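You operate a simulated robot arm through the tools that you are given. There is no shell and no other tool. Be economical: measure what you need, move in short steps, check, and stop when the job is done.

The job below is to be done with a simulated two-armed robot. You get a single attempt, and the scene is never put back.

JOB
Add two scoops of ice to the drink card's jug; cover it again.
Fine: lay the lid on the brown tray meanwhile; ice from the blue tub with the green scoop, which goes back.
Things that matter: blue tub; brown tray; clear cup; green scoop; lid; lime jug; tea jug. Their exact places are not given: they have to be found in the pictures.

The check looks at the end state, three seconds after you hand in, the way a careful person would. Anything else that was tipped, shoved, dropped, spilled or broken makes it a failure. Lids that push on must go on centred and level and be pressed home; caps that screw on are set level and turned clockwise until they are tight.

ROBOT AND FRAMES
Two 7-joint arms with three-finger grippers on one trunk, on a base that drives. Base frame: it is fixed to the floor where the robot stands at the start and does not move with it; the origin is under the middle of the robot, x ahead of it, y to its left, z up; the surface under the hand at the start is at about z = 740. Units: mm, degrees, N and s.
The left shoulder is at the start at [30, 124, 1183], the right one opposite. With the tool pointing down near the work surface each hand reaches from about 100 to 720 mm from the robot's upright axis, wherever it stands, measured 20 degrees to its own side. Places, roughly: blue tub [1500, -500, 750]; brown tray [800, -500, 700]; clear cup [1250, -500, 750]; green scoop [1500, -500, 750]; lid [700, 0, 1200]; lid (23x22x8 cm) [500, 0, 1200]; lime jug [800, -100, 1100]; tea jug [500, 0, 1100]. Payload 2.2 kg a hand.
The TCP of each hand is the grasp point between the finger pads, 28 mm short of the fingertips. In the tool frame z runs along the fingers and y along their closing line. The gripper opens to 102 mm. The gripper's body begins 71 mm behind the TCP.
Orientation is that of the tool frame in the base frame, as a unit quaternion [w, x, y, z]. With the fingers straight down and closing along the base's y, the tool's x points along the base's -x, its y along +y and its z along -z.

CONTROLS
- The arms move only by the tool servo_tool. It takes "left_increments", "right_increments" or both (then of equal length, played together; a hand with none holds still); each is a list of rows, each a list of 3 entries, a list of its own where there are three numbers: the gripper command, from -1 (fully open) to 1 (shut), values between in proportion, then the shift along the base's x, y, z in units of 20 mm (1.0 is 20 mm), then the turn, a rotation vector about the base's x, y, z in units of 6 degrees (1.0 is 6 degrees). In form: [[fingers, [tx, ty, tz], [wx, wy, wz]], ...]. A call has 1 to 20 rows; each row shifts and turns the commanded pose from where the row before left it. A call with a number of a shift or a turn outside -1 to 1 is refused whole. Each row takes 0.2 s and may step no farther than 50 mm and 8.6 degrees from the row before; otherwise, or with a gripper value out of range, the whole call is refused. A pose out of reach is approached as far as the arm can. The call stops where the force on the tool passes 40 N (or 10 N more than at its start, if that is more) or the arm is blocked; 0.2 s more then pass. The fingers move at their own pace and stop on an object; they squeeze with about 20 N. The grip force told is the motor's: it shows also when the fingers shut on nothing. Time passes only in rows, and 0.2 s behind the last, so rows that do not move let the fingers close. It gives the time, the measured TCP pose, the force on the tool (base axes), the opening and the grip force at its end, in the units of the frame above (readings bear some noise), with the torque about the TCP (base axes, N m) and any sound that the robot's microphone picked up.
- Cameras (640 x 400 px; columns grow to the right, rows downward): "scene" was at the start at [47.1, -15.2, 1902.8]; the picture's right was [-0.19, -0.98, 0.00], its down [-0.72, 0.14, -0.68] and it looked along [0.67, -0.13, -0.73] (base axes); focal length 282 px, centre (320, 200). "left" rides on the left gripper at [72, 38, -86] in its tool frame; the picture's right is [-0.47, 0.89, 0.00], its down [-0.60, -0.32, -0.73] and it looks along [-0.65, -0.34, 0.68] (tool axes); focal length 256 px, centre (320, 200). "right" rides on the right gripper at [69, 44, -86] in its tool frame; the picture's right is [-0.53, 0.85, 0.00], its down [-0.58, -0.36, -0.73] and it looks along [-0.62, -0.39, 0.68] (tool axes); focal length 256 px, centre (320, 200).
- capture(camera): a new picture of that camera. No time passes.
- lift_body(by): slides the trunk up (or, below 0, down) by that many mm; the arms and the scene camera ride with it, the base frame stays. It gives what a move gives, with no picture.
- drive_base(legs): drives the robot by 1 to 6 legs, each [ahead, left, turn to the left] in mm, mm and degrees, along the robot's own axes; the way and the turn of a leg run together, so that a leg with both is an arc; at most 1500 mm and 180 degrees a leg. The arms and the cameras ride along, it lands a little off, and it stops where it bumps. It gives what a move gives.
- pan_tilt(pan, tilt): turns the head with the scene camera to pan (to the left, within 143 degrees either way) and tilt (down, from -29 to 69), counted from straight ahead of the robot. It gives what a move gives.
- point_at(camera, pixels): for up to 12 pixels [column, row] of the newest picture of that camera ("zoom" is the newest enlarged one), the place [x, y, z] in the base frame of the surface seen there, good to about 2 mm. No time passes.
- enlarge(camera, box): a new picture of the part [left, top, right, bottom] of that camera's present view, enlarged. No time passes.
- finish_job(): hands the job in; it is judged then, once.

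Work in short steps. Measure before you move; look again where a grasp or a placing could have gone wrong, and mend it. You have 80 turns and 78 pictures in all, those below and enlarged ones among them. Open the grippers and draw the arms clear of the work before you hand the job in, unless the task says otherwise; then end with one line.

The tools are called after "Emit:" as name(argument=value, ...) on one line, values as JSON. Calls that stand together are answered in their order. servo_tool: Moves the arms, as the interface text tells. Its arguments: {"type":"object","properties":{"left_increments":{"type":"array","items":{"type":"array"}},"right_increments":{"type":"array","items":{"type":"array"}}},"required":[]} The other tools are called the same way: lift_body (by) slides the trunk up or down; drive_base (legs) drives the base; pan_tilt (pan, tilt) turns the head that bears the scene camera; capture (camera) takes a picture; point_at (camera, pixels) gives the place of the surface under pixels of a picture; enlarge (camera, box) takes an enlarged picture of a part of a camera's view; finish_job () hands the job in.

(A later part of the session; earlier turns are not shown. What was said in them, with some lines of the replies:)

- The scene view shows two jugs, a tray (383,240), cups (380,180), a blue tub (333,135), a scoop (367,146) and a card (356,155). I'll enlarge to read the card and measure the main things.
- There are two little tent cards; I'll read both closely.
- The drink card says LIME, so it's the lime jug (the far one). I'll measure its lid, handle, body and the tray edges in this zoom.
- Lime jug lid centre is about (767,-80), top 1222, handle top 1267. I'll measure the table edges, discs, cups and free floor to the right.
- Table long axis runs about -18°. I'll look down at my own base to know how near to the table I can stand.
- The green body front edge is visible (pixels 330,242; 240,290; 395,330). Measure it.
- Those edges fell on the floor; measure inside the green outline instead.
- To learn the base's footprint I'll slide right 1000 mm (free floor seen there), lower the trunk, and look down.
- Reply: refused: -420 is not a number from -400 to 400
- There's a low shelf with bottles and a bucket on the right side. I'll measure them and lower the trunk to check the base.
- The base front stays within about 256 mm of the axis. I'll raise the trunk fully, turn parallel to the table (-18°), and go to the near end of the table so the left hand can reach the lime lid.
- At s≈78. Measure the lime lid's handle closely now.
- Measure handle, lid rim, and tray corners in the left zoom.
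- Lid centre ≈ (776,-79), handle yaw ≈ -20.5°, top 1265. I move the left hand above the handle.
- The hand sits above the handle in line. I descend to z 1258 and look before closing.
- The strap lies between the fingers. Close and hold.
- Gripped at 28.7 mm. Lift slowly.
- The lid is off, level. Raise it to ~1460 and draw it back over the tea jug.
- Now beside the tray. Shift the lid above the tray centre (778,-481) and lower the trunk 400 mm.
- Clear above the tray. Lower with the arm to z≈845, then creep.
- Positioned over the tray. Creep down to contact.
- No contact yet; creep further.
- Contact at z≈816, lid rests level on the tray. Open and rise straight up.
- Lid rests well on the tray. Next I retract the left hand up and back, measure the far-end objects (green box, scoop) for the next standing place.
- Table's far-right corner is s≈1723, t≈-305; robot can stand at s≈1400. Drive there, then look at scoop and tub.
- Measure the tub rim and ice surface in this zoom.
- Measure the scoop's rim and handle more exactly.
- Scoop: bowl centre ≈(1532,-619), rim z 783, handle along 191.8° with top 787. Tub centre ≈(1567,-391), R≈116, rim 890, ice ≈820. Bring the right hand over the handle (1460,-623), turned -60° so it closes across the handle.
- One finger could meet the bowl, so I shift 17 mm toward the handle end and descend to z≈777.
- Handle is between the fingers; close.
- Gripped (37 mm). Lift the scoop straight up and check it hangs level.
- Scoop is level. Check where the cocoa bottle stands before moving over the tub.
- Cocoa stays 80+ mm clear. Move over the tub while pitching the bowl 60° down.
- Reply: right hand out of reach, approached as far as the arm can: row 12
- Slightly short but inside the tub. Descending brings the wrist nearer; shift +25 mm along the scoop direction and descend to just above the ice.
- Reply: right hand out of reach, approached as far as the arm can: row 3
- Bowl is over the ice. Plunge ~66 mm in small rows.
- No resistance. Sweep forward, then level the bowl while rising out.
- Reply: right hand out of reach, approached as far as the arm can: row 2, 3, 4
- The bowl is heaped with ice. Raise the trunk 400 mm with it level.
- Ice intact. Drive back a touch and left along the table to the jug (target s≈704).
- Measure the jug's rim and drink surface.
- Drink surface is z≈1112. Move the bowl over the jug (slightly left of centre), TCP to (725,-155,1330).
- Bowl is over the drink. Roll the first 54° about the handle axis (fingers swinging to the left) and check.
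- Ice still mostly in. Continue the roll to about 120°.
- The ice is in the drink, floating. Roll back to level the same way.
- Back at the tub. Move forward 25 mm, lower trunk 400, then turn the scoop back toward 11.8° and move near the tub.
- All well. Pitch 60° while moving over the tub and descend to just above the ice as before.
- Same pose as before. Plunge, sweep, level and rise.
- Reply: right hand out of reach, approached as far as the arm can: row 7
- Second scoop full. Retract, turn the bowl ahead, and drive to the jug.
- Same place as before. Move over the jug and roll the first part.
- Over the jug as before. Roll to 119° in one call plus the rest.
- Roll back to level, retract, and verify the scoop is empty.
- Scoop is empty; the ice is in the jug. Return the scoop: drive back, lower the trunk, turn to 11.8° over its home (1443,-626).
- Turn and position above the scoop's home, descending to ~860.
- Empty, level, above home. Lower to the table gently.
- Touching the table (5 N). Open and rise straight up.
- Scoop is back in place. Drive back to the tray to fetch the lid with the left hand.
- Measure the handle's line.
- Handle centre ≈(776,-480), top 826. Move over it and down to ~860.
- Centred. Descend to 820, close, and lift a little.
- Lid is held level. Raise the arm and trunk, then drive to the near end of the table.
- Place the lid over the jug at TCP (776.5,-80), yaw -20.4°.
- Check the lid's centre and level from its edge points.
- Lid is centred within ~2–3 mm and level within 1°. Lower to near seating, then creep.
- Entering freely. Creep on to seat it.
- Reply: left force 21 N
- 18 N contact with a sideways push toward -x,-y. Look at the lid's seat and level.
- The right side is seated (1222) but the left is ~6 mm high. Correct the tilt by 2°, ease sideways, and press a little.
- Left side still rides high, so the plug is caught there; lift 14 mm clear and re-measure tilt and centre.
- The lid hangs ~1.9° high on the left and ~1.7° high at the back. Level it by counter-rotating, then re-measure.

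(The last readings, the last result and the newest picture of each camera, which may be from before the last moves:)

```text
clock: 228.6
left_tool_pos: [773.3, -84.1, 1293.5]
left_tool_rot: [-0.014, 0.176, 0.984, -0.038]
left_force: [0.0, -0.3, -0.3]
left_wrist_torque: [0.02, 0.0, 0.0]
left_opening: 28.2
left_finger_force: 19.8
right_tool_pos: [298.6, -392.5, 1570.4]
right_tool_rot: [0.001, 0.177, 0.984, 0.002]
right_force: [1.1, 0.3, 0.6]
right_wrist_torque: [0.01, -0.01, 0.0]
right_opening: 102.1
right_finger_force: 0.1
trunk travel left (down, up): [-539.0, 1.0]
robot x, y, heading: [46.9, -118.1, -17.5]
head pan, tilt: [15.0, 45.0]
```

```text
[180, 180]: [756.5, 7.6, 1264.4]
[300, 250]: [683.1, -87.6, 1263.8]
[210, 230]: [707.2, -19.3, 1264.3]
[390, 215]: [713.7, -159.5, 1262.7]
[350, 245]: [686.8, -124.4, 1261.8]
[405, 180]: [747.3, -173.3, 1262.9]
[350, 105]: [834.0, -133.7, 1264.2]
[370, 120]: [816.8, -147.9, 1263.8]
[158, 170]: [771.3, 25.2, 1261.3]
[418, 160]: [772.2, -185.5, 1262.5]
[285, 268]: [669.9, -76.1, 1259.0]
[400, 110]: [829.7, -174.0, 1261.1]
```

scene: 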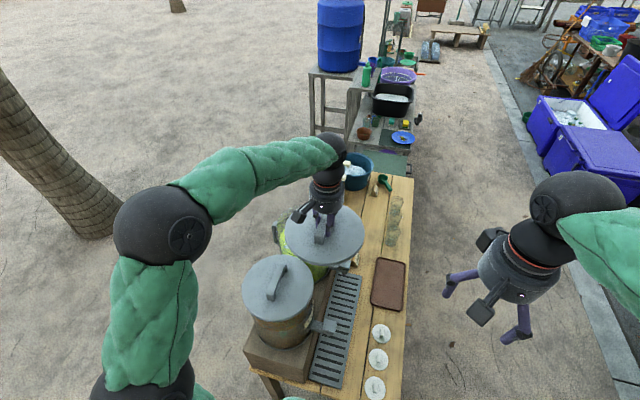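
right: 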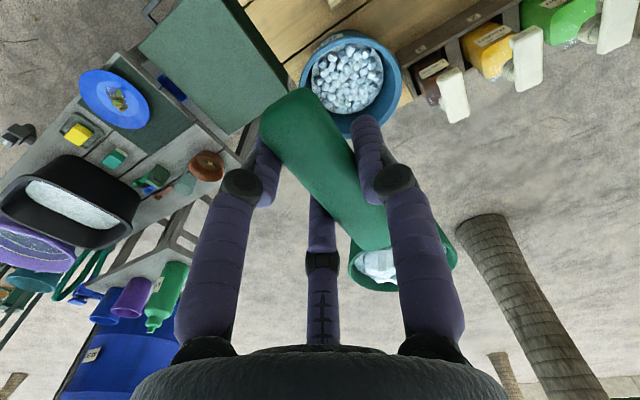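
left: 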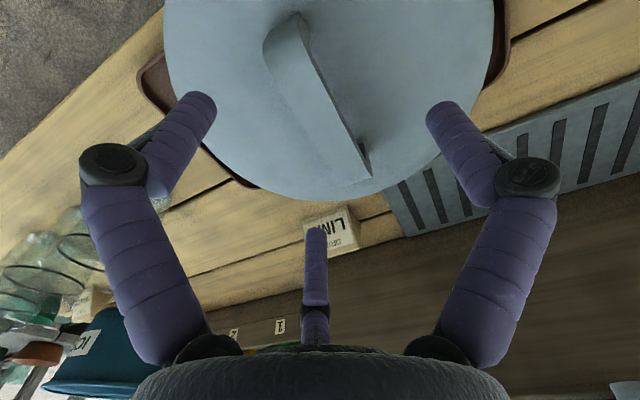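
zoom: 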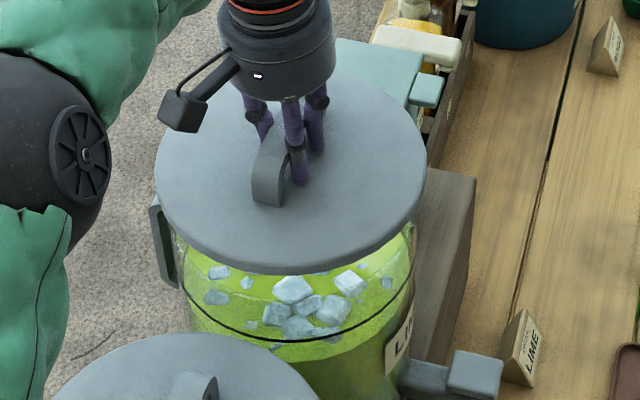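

Now level within 0.5° and centred at ≈(776,-80); home centre was ≈(777,-81). Nudge 1 mm and lower.

Emit:
servo_tool(left_increments=[[1, [0.06, -0.04, -0.5], [0, 0, 0]], [1, [0, 0, -0.5], [0, 0, 0]], [1, [0, 0, -0.4], [0, 0, 0]], [1, [0, 0, -0.2], [0, 0, 0]], [1, [0, 0, -0.15], [0, 0, 0]], [1, [0, 0, -0.1], [0, 0, 0]], [1, [0, 0, -0.1], [0, 0, 0]], [1, [0, 0, -0.1], [0, 0, 0]], [1, [0, 0, 0], [0, 0, 0]]])

Emit:
enlarge(camera="scene", box=[260, 180, 360, 270])

Emit:
point_at(camera="zoom", pixels=[[180, 195], [300, 265], [210, 245], [390, 235], [350, 265], [405, 200], [365, 130], [162, 185], [416, 180], [290, 292]])

```text
clock: 230.6
left_tool_pos: [772.8, -84.1, 1253.7]
left_tool_rot: [-0.012, 0.176, 0.984, -0.036]
left_force: [-5.5, 2.4, 15.0]
left_wrist_torque: [0.12, -0.49, 0.19]
left_opening: 28.6
left_finger_force: 19.2
right_tool_pos: [294.4, -393.0, 1570.3]
right_tool_rot: [0.003, 0.177, 0.984, 0.001]
right_force: [0.2, 0.6, -0.1]
right_wrist_torque: [-0.02, 0.02, 0.0]
right_opening: 102.0
right_finger_force: 0.0
trunk travel left (down, up): [-539.0, 1.0]
robot x, y, heading: [48.6, -115.9, -17.3]
head pan, tilt: [15.0, 45.0]
```

```text
4.44 times, centred on (310, 225) of scene
```

zoom: 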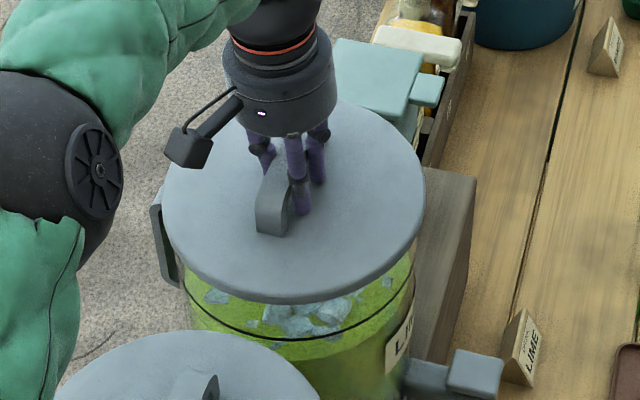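

```text
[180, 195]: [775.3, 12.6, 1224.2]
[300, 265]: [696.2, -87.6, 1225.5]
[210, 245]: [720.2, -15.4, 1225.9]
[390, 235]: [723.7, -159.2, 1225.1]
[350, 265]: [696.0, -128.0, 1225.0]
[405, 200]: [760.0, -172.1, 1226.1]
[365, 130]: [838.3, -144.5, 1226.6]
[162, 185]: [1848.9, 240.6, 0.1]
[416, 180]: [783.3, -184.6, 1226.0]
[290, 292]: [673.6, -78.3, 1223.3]
```

Level at 1225.5, about 3–4 mm above home. Press it home.

Emit:
servo_tool(left_increments=[[1, [0, 0, -0.1], [0, 0, 0]], [1, [0, 0, -0.1], [0, 0, 0]], [1, [0, 0, -0.1], [0, 0, 0]], [1, [0, 0, -0.1], [0, 0, 0]], [1, [0, 0, 0], [0, 0, 0]]])

Emit:
point_at(camera="zoom", pixels=[[300, 265]])

```text
clock: 231.5
left_tool_pos: [774.5, -83.1, 1252.8]
left_tool_rot: [-0.009, 0.176, 0.984, -0.038]
left_force: [-14.9, 0.5, 13.9]
left_wrist_torque: [0.46, 0.18, 0.37]
left_opening: 28.3
left_finger_force: 19.9
right_tool_pos: [294.0, -392.5, 1571.2]
right_tool_rot: [0.001, 0.176, 0.984, 0.001]
right_force: [0.7, 0.0, 0.3]
right_wrist_torque: [-0.02, 0.01, 0.04]
right_opening: 102.2
right_finger_force: 0.0
trunk travel left (down, up): [-539.0, 1.0]
robot x, y, heading: [45.3, -117.8, -17.6]
head pan, tilt: [15.0, 45.0]
stopped in row 4 (left hand): the force on the tool passed its limit at 42 N (the readings are from after the stop); the commanded pose is now the measured one
```

```text
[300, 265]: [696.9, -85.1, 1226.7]
```

Reached 42 N. Release gently, rise, and look at the lid.

Emit:
servo_tool(left_increments=[[-1, [0, 0, 0], [0, 0, 0]], [-1, [0, 0, 0], [0, 0, 0]], [-1, [0, 0, 0], [0, 0, 0]], [-1, [0, 0, 0.5], [0, 0, 0]], [-1, [0, 0, 1], [0.32, -0.1, 0]], [-1, [0, 0, 1], [0.32, -0.1, 0]], [-1, [0, 0, 1], [0, 0, 0]], [-1, [0, 0, 1], [0, 0, 0]], [-1, [0, 0, 1], [0, 0, 0]], [-1, [0, 0, 0], [0, 0, 0]]])

Emit:
enlarge(camera="scene", box=[260, 180, 360, 270])

Emit:
point_at(camera="zoom", pixels=[[180, 195], [300, 265], [210, 245], [390, 235], [350, 265], [405, 200], [365, 130], [320, 160], [400, 160], [270, 180], [230, 150], [350, 110]])

```text
clock: 233.7
left_tool_pos: [779.0, -83.6, 1361.6]
left_tool_rot: [-0.005, 0.177, 0.984, -0.002]
left_force: [0.5, -0.1, 0.0]
left_wrist_torque: [0.0, 0.01, 0.02]
left_opening: 102.1
left_finger_force: 0.0
right_tool_pos: [298.5, -392.6, 1570.5]
right_tool_rot: [0.002, 0.177, 0.984, 0.002]
right_force: [-0.2, -0.5, -0.1]
right_wrist_torque: [0.01, -0.03, 0.02]
right_opening: 102.0
right_finger_force: 0.1
trunk travel left (down, up): [-539.0, 1.0]
robot x, y, heading: [45.1, -114.5, -17.3]
head pan, tilt: [15.0, 45.0]
```

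```text
4.44 times, centred on (310, 225) of scene
```

zoom: 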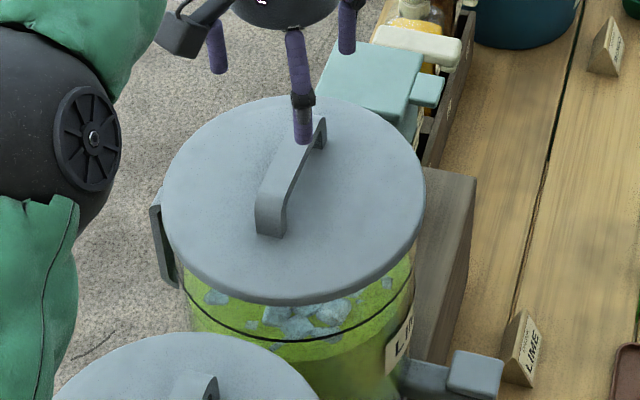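

```text
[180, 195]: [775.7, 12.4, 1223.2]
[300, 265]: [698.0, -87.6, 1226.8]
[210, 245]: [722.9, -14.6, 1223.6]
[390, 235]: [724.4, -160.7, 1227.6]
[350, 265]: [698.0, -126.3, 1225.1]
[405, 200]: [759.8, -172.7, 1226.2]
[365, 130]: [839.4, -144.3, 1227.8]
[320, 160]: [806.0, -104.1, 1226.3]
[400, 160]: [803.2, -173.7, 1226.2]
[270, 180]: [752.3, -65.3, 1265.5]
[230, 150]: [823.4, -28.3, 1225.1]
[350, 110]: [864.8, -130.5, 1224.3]
```

Handle top (1265.5) matches its original height; interior 1223–1227, so only the right side may be ~3 mm proud. Press the right side gently with closed fingers.

Emit:
servo_tool(left_increments=[[1, [-0.31, -0.73, 0], [0, 0, 0]], [1, [-0.31, -0.73, 0], [0, 0, 0]], [1, [-0.31, -0.73, 0], [0, 0, 0]], [1, [-0.31, -0.73, 0], [0, 0, 0]], [1, [0, 0, -1], [0, 0, 0]], [1, [0, 0, -1], [0, 0, 0]], [1, [0, 0, -1], [0, 0, 0]], [1, [0, 0, -1], [0, 0, 0]], [1, [0, 0, -0.6], [0, 0, 0]], [1, [0, 0, -0.3], [0, 0, 0]], [1, [0, 0, -0.2], [0, 0, 0]], [1, [0, 0, -0.2], [0, 0, 0]], [1, [0, 0, -0.2], [0, 0, 0]], [1, [0, 0, -0.15], [0, 0, 0]], [1, [0, 0, 0], [0, 0, 0]]])

```text
clock: 236.9
left_tool_pos: [752.7, -142.0, 1248.9]
left_tool_rot: [-0.002, 0.176, 0.984, -0.002]
left_force: [2.4, 1.6, 12.7]
left_wrist_torque: [0.12, -0.16, 0.12]
left_opening: 6.1
left_finger_force: 19.8
right_tool_pos: [296.9, -393.6, 1571.1]
right_tool_rot: [0.001, 0.177, 0.984, 0.002]
right_force: [-0.3, 0.2, 0.2]
right_wrist_torque: [0.0, -0.02, 0.02]
right_opening: 101.9
right_finger_force: 0.0
trunk travel left (down, up): [-539.0, 1.0]
robot x, y, heading: [50.2, -118.8, -17.3]
head pan, tilt: [15.0, 45.0]
```

Pressed at 12.7 N, tip at 1221. Press a little harder, then do the opposite side.

Emit:
servo_tool(left_increments=[[1, [0, 0, -0.2], [0, 0, 0]], [1, [0, 0, -0.15], [0, 0, 0]], [1, [0, 0, 0], [0, 0, 0]], [1, [0, 0, 0.5], [0, 0, 0]], [1, [0, 0, 1], [0, 0, 0]], [1, [0, 0, 1], [0, 0, 0]], [1, [0, 0, 1], [0, 0, 0]], [1, [0, 0, 0.6], [0, 0, 0]], [1, [0.37, 0.98, 0], [0, 0, 0]], [1, [0.37, 0.98, 0], [0, 0, 0]], [1, [0.37, 0.98, 0], [0, 0, 0]], [1, [0.37, 0.98, 0], [0, 0, 0]], [1, [0.37, 0.98, 0], [0, 0, 0]], [1, [0.37, 0.98, 0], [0, 0, 0]], [1, [0, 0, 0], [0, 0, 0]]])

Emit:
servo_tool(left_increments=[[1, [0, 0, -1], [0, 0, 0]], [1, [0, 0, -1], [0, 0, 0]], [1, [0, 0, -0.7], [0, 0, 0]], [1, [0, 0, -0.3], [0, 0, 0]], [1, [0, 0, -0.2], [0, 0, 0]], [1, [0, 0, -0.2], [0, 0, 0]], [1, [0, 0, -0.2], [0, 0, 0]], [1, [0, 0, 0], [0, 0, 0]]])

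```text
clock: 240.1
left_tool_pos: [796.7, -24.5, 1323.5]
left_tool_rot: [-0.004, 0.176, 0.984, -0.003]
left_force: [0.3, -0.7, -0.6]
left_wrist_torque: [0.01, -0.03, -0.01]
left_opening: 2.0
left_finger_force: 20.2
right_tool_pos: [297.5, -392.9, 1570.4]
right_tool_rot: [0.001, 0.177, 0.984, 0.002]
right_force: [-0.1, -0.3, -0.7]
right_wrist_torque: [0.02, -0.01, -0.03]
right_opening: 102.1
right_finger_force: 0.0
trunk travel left (down, up): [-539.0, 1.0]
robot x, y, heading: [44.7, -113.8, -17.6]
head pan, tilt: [15.0, 45.0]
```

```text
clock: 241.9
left_tool_pos: [796.5, -25.6, 1251.1]
left_tool_rot: [-0.004, 0.176, 0.984, -0.002]
left_force: [-0.7, -1.2, 4.0]
left_wrist_torque: [0.0, 0.0, -0.04]
left_opening: 2.0
left_finger_force: 20.3
right_tool_pos: [297.4, -393.4, 1570.0]
right_tool_rot: [0.001, 0.178, 0.984, 0.001]
right_force: [0.0, 0.4, 0.2]
right_wrist_torque: [0.01, 0.01, -0.01]
right_opening: 102.5
right_finger_force: 0.1
trunk travel left (down, up): [-539.0, 1.0]
robot x, y, heading: [47.7, -115.2, -17.3]
head pan, tilt: [15.0, 45.0]
```

Just touching on the left (1223). Press further there, then rise clear and inspect.

Emit:
servo_tool(left_increments=[[1, [0, 0, -0.15], [0, 0, 0]], [1, [0, 0, -0.15], [0, 0, 0]], [1, [0, 0, -0.1], [0, 0, 0]], [1, [0, 0, 0], [0, 0, 0]]])

Emit:
servo_tool(left_increments=[[1, [0, 0, 0.5], [0, 0, 0]], [1, [0, 0, 1], [0, 0, 0]], [1, [0, 0, 1], [0, 0, 0]], [1, [0, 0, 1], [0, 0, 0]], [1, [0, 0, 1], [0, 0, 0]], [-1, [0, 0, 1], [0, 0, 0]], [-1, [-1, 0, 1], [0, 0, 0]], [-1, [-1, 0, 0.5], [0, 0, 0]], [-1, [-1, 0, 0], [0, 0, 0]], [-1, [-1, 0, 0], [0, 0, 0]], [-1, [-1, 0, 0], [0, 0, 0]], [-1, [-1, 0, 0], [0, 0, 0]], [-1, [-1, 0, 0], [0, 0, 0]], [-1, [-1, 0, 0], [0, 0, 0]], [-1, [-1, 0, 0], [0, 0, 0]], [-1, [-1, 0, 0], [0, 0, 0]], [-1, [-1, 0, 0], [0, 0, 0]], [-1, [0, 0, 0], [0, 0, 0]]])

Emit:
enlarge(camera="scene", box=[260, 180, 360, 270])

Emit:
point_at(camera="zoom", pixels=[[180, 195], [300, 265], [210, 245], [390, 235], [350, 265], [405, 200], [365, 130], [320, 160], [400, 160], [270, 180], [230, 150], [260, 120]])

```text
clock: 242.9
left_tool_pos: [795.6, -26.1, 1249.3]
left_tool_rot: [0.001, 0.175, 0.985, -0.001]
left_force: [-1.5, -3.6, 35.2]
left_wrist_torque: [-0.26, -0.11, 0.19]
left_opening: 6.4
left_finger_force: 20.4
right_tool_pos: [294.0, -394.2, 1570.3]
right_tool_rot: [0.003, 0.177, 0.984, 0.002]
right_force: [0.2, -0.1, 1.1]
right_wrist_torque: [0.0, 0.02, 0.0]
right_opening: 102.2
right_finger_force: 0.1
trunk travel left (down, up): [-539.0, 1.0]
robot x, y, heading: [47.0, -115.9, -17.8]
head pan, tilt: [15.0, 45.0]
```

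```text
clock: 246.7
left_tool_pos: [577.1, -24.3, 1382.5]
left_tool_rot: [-0.005, 0.176, 0.984, -0.002]
left_force: [-0.6, -0.1, -1.5]
left_wrist_torque: [0.01, 0.03, 0.01]
left_opening: 101.9
left_finger_force: 0.1
right_tool_pos: [299.5, -393.8, 1570.5]
right_tool_rot: [0.001, 0.177, 0.984, 0.002]
right_force: [-0.3, -0.1, 0.1]
right_wrist_torque: [-0.01, -0.01, -0.04]
right_opening: 101.9
right_finger_force: 0.0
trunk travel left (down, up): [-539.0, 1.0]
robot x, y, heading: [49.8, -115.2, -17.2]
head pan, tilt: [15.0, 45.0]
```

```text
4.44 times, centred on (310, 225) of scene
```

zoom: 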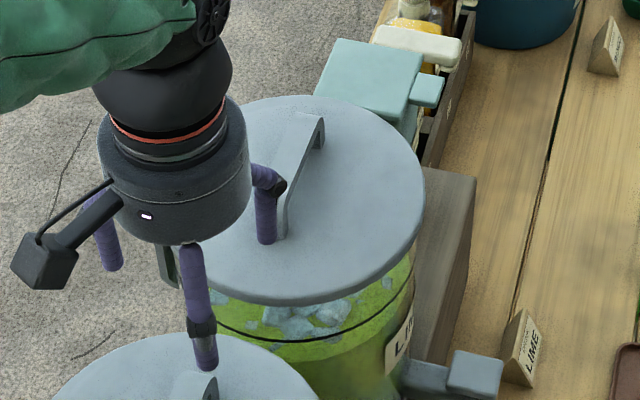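

```text
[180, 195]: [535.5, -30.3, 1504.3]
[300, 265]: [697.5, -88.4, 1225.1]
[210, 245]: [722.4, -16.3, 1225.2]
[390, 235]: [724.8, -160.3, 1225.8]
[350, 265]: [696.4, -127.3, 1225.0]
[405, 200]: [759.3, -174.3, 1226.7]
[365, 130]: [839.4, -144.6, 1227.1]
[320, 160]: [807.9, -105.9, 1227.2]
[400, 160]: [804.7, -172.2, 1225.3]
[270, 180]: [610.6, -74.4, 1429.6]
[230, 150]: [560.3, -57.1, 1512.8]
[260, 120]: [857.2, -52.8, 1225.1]
```

Lid is level now (1225–1227). Compare to the untouched tea lid to make sure it's fully home.

Emit:
point_at(camera="zoom", pixels=[[120, 375], [160, 350], [240, 360], [270, 385], [100, 395], [150, 390], [320, 122], [308, 150], [212, 380], [340, 200], [380, 180], [300, 280]])

```text
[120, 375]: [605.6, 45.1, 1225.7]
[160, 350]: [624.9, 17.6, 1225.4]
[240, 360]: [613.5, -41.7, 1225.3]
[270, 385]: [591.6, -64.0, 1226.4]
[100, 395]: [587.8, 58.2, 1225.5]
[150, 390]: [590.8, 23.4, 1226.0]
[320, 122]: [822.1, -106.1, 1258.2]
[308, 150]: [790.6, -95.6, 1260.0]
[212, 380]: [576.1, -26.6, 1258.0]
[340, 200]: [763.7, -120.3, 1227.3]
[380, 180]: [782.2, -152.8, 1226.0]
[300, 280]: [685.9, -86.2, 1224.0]
```

The tea lid sits at the same 1225.7, so the lime lid is home. Draw the left arm up and clear, then take a final look.

Emit:
servo_tool(left_increments=[[-1, [0, 0, 1], [0, 0, 0]], [-1, [0, 0, 1], [0, 0, 0]], [-1, [0, 0, 1], [0, 0, 0]], [-1, [0, 0, 1], [0, 0, 0]], [-1, [0, 0, 1], [0, 0, 0]], [-1, [0, 0, 1], [0, 0, 0]], [-1, [-0.7, 0.7, 1], [0, 0, 0]], [-1, [-0.7, 0.7, 0], [0, 0, 0]], [-1, [-0.7, 0.7, 0], [0, 0, 0]], [-1, [-0.7, 0.7, 0], [0, 0, 0]], [-1, [-0.7, 0.7, 0], [0, 0, 0]], [-1, [-0.7, 0.7, 0], [0, 0, 0]], [-1, [-0.7, 0.7, 0], [0, 0, 0]], [-1, [-0.7, 0.7, 0], [0, 0, 0]], [-1, [0, 0, 0], [0, 0, 0]]])

Emit:
capture(camera="scene")

Emit:
enlarge(camera="scene", box=[240, 140, 430, 400])

```text
clock: 249.9
left_tool_pos: [466.4, 87.5, 1522.9]
left_tool_rot: [-0.004, 0.176, 0.984, -0.002]
left_force: [-0.3, -0.3, 0.2]
left_wrist_torque: [-0.03, -0.01, 0.01]
left_opening: 101.9
left_finger_force: 0.0
right_tool_pos: [298.2, -394.5, 1569.4]
right_tool_rot: [0.001, 0.177, 0.984, 0.001]
right_force: [-0.1, 0.5, 0.3]
right_wrist_torque: [0.03, 0.01, 0.02]
right_opening: 102.0
right_finger_force: 0.0
trunk travel left (down, up): [-539.0, 1.0]
robot x, y, heading: [47.4, -118.1, -17.4]
head pan, tilt: [15.0, 45.0]
```

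```text
3 pictures are left
```

scene: 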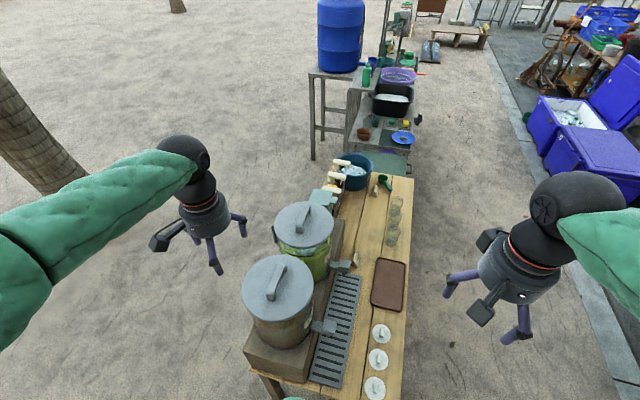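

```text
1.54 times, centred on (335, 270) of scene
```

zoom: 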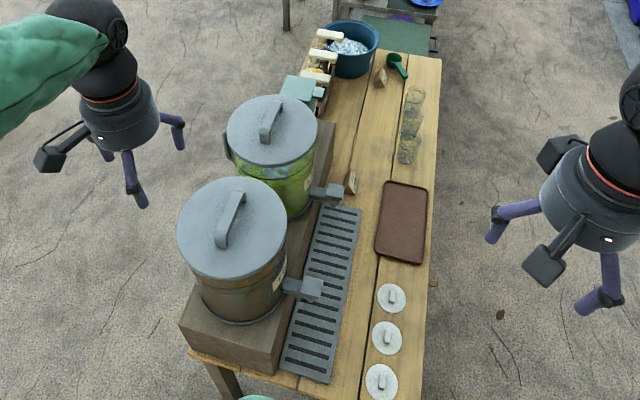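

The lid is back on and everything else stands in its place. The arms are clear and the grippers open, so I'm handing in.

Emit:
finish_job()

```text
The job is handed in.
```

The lime jug, which is the one on the drink card, has two scoops of ice in it. Its lid is back on, centred and pressed down level, and the green scoop is back where it was beside the blue tub.
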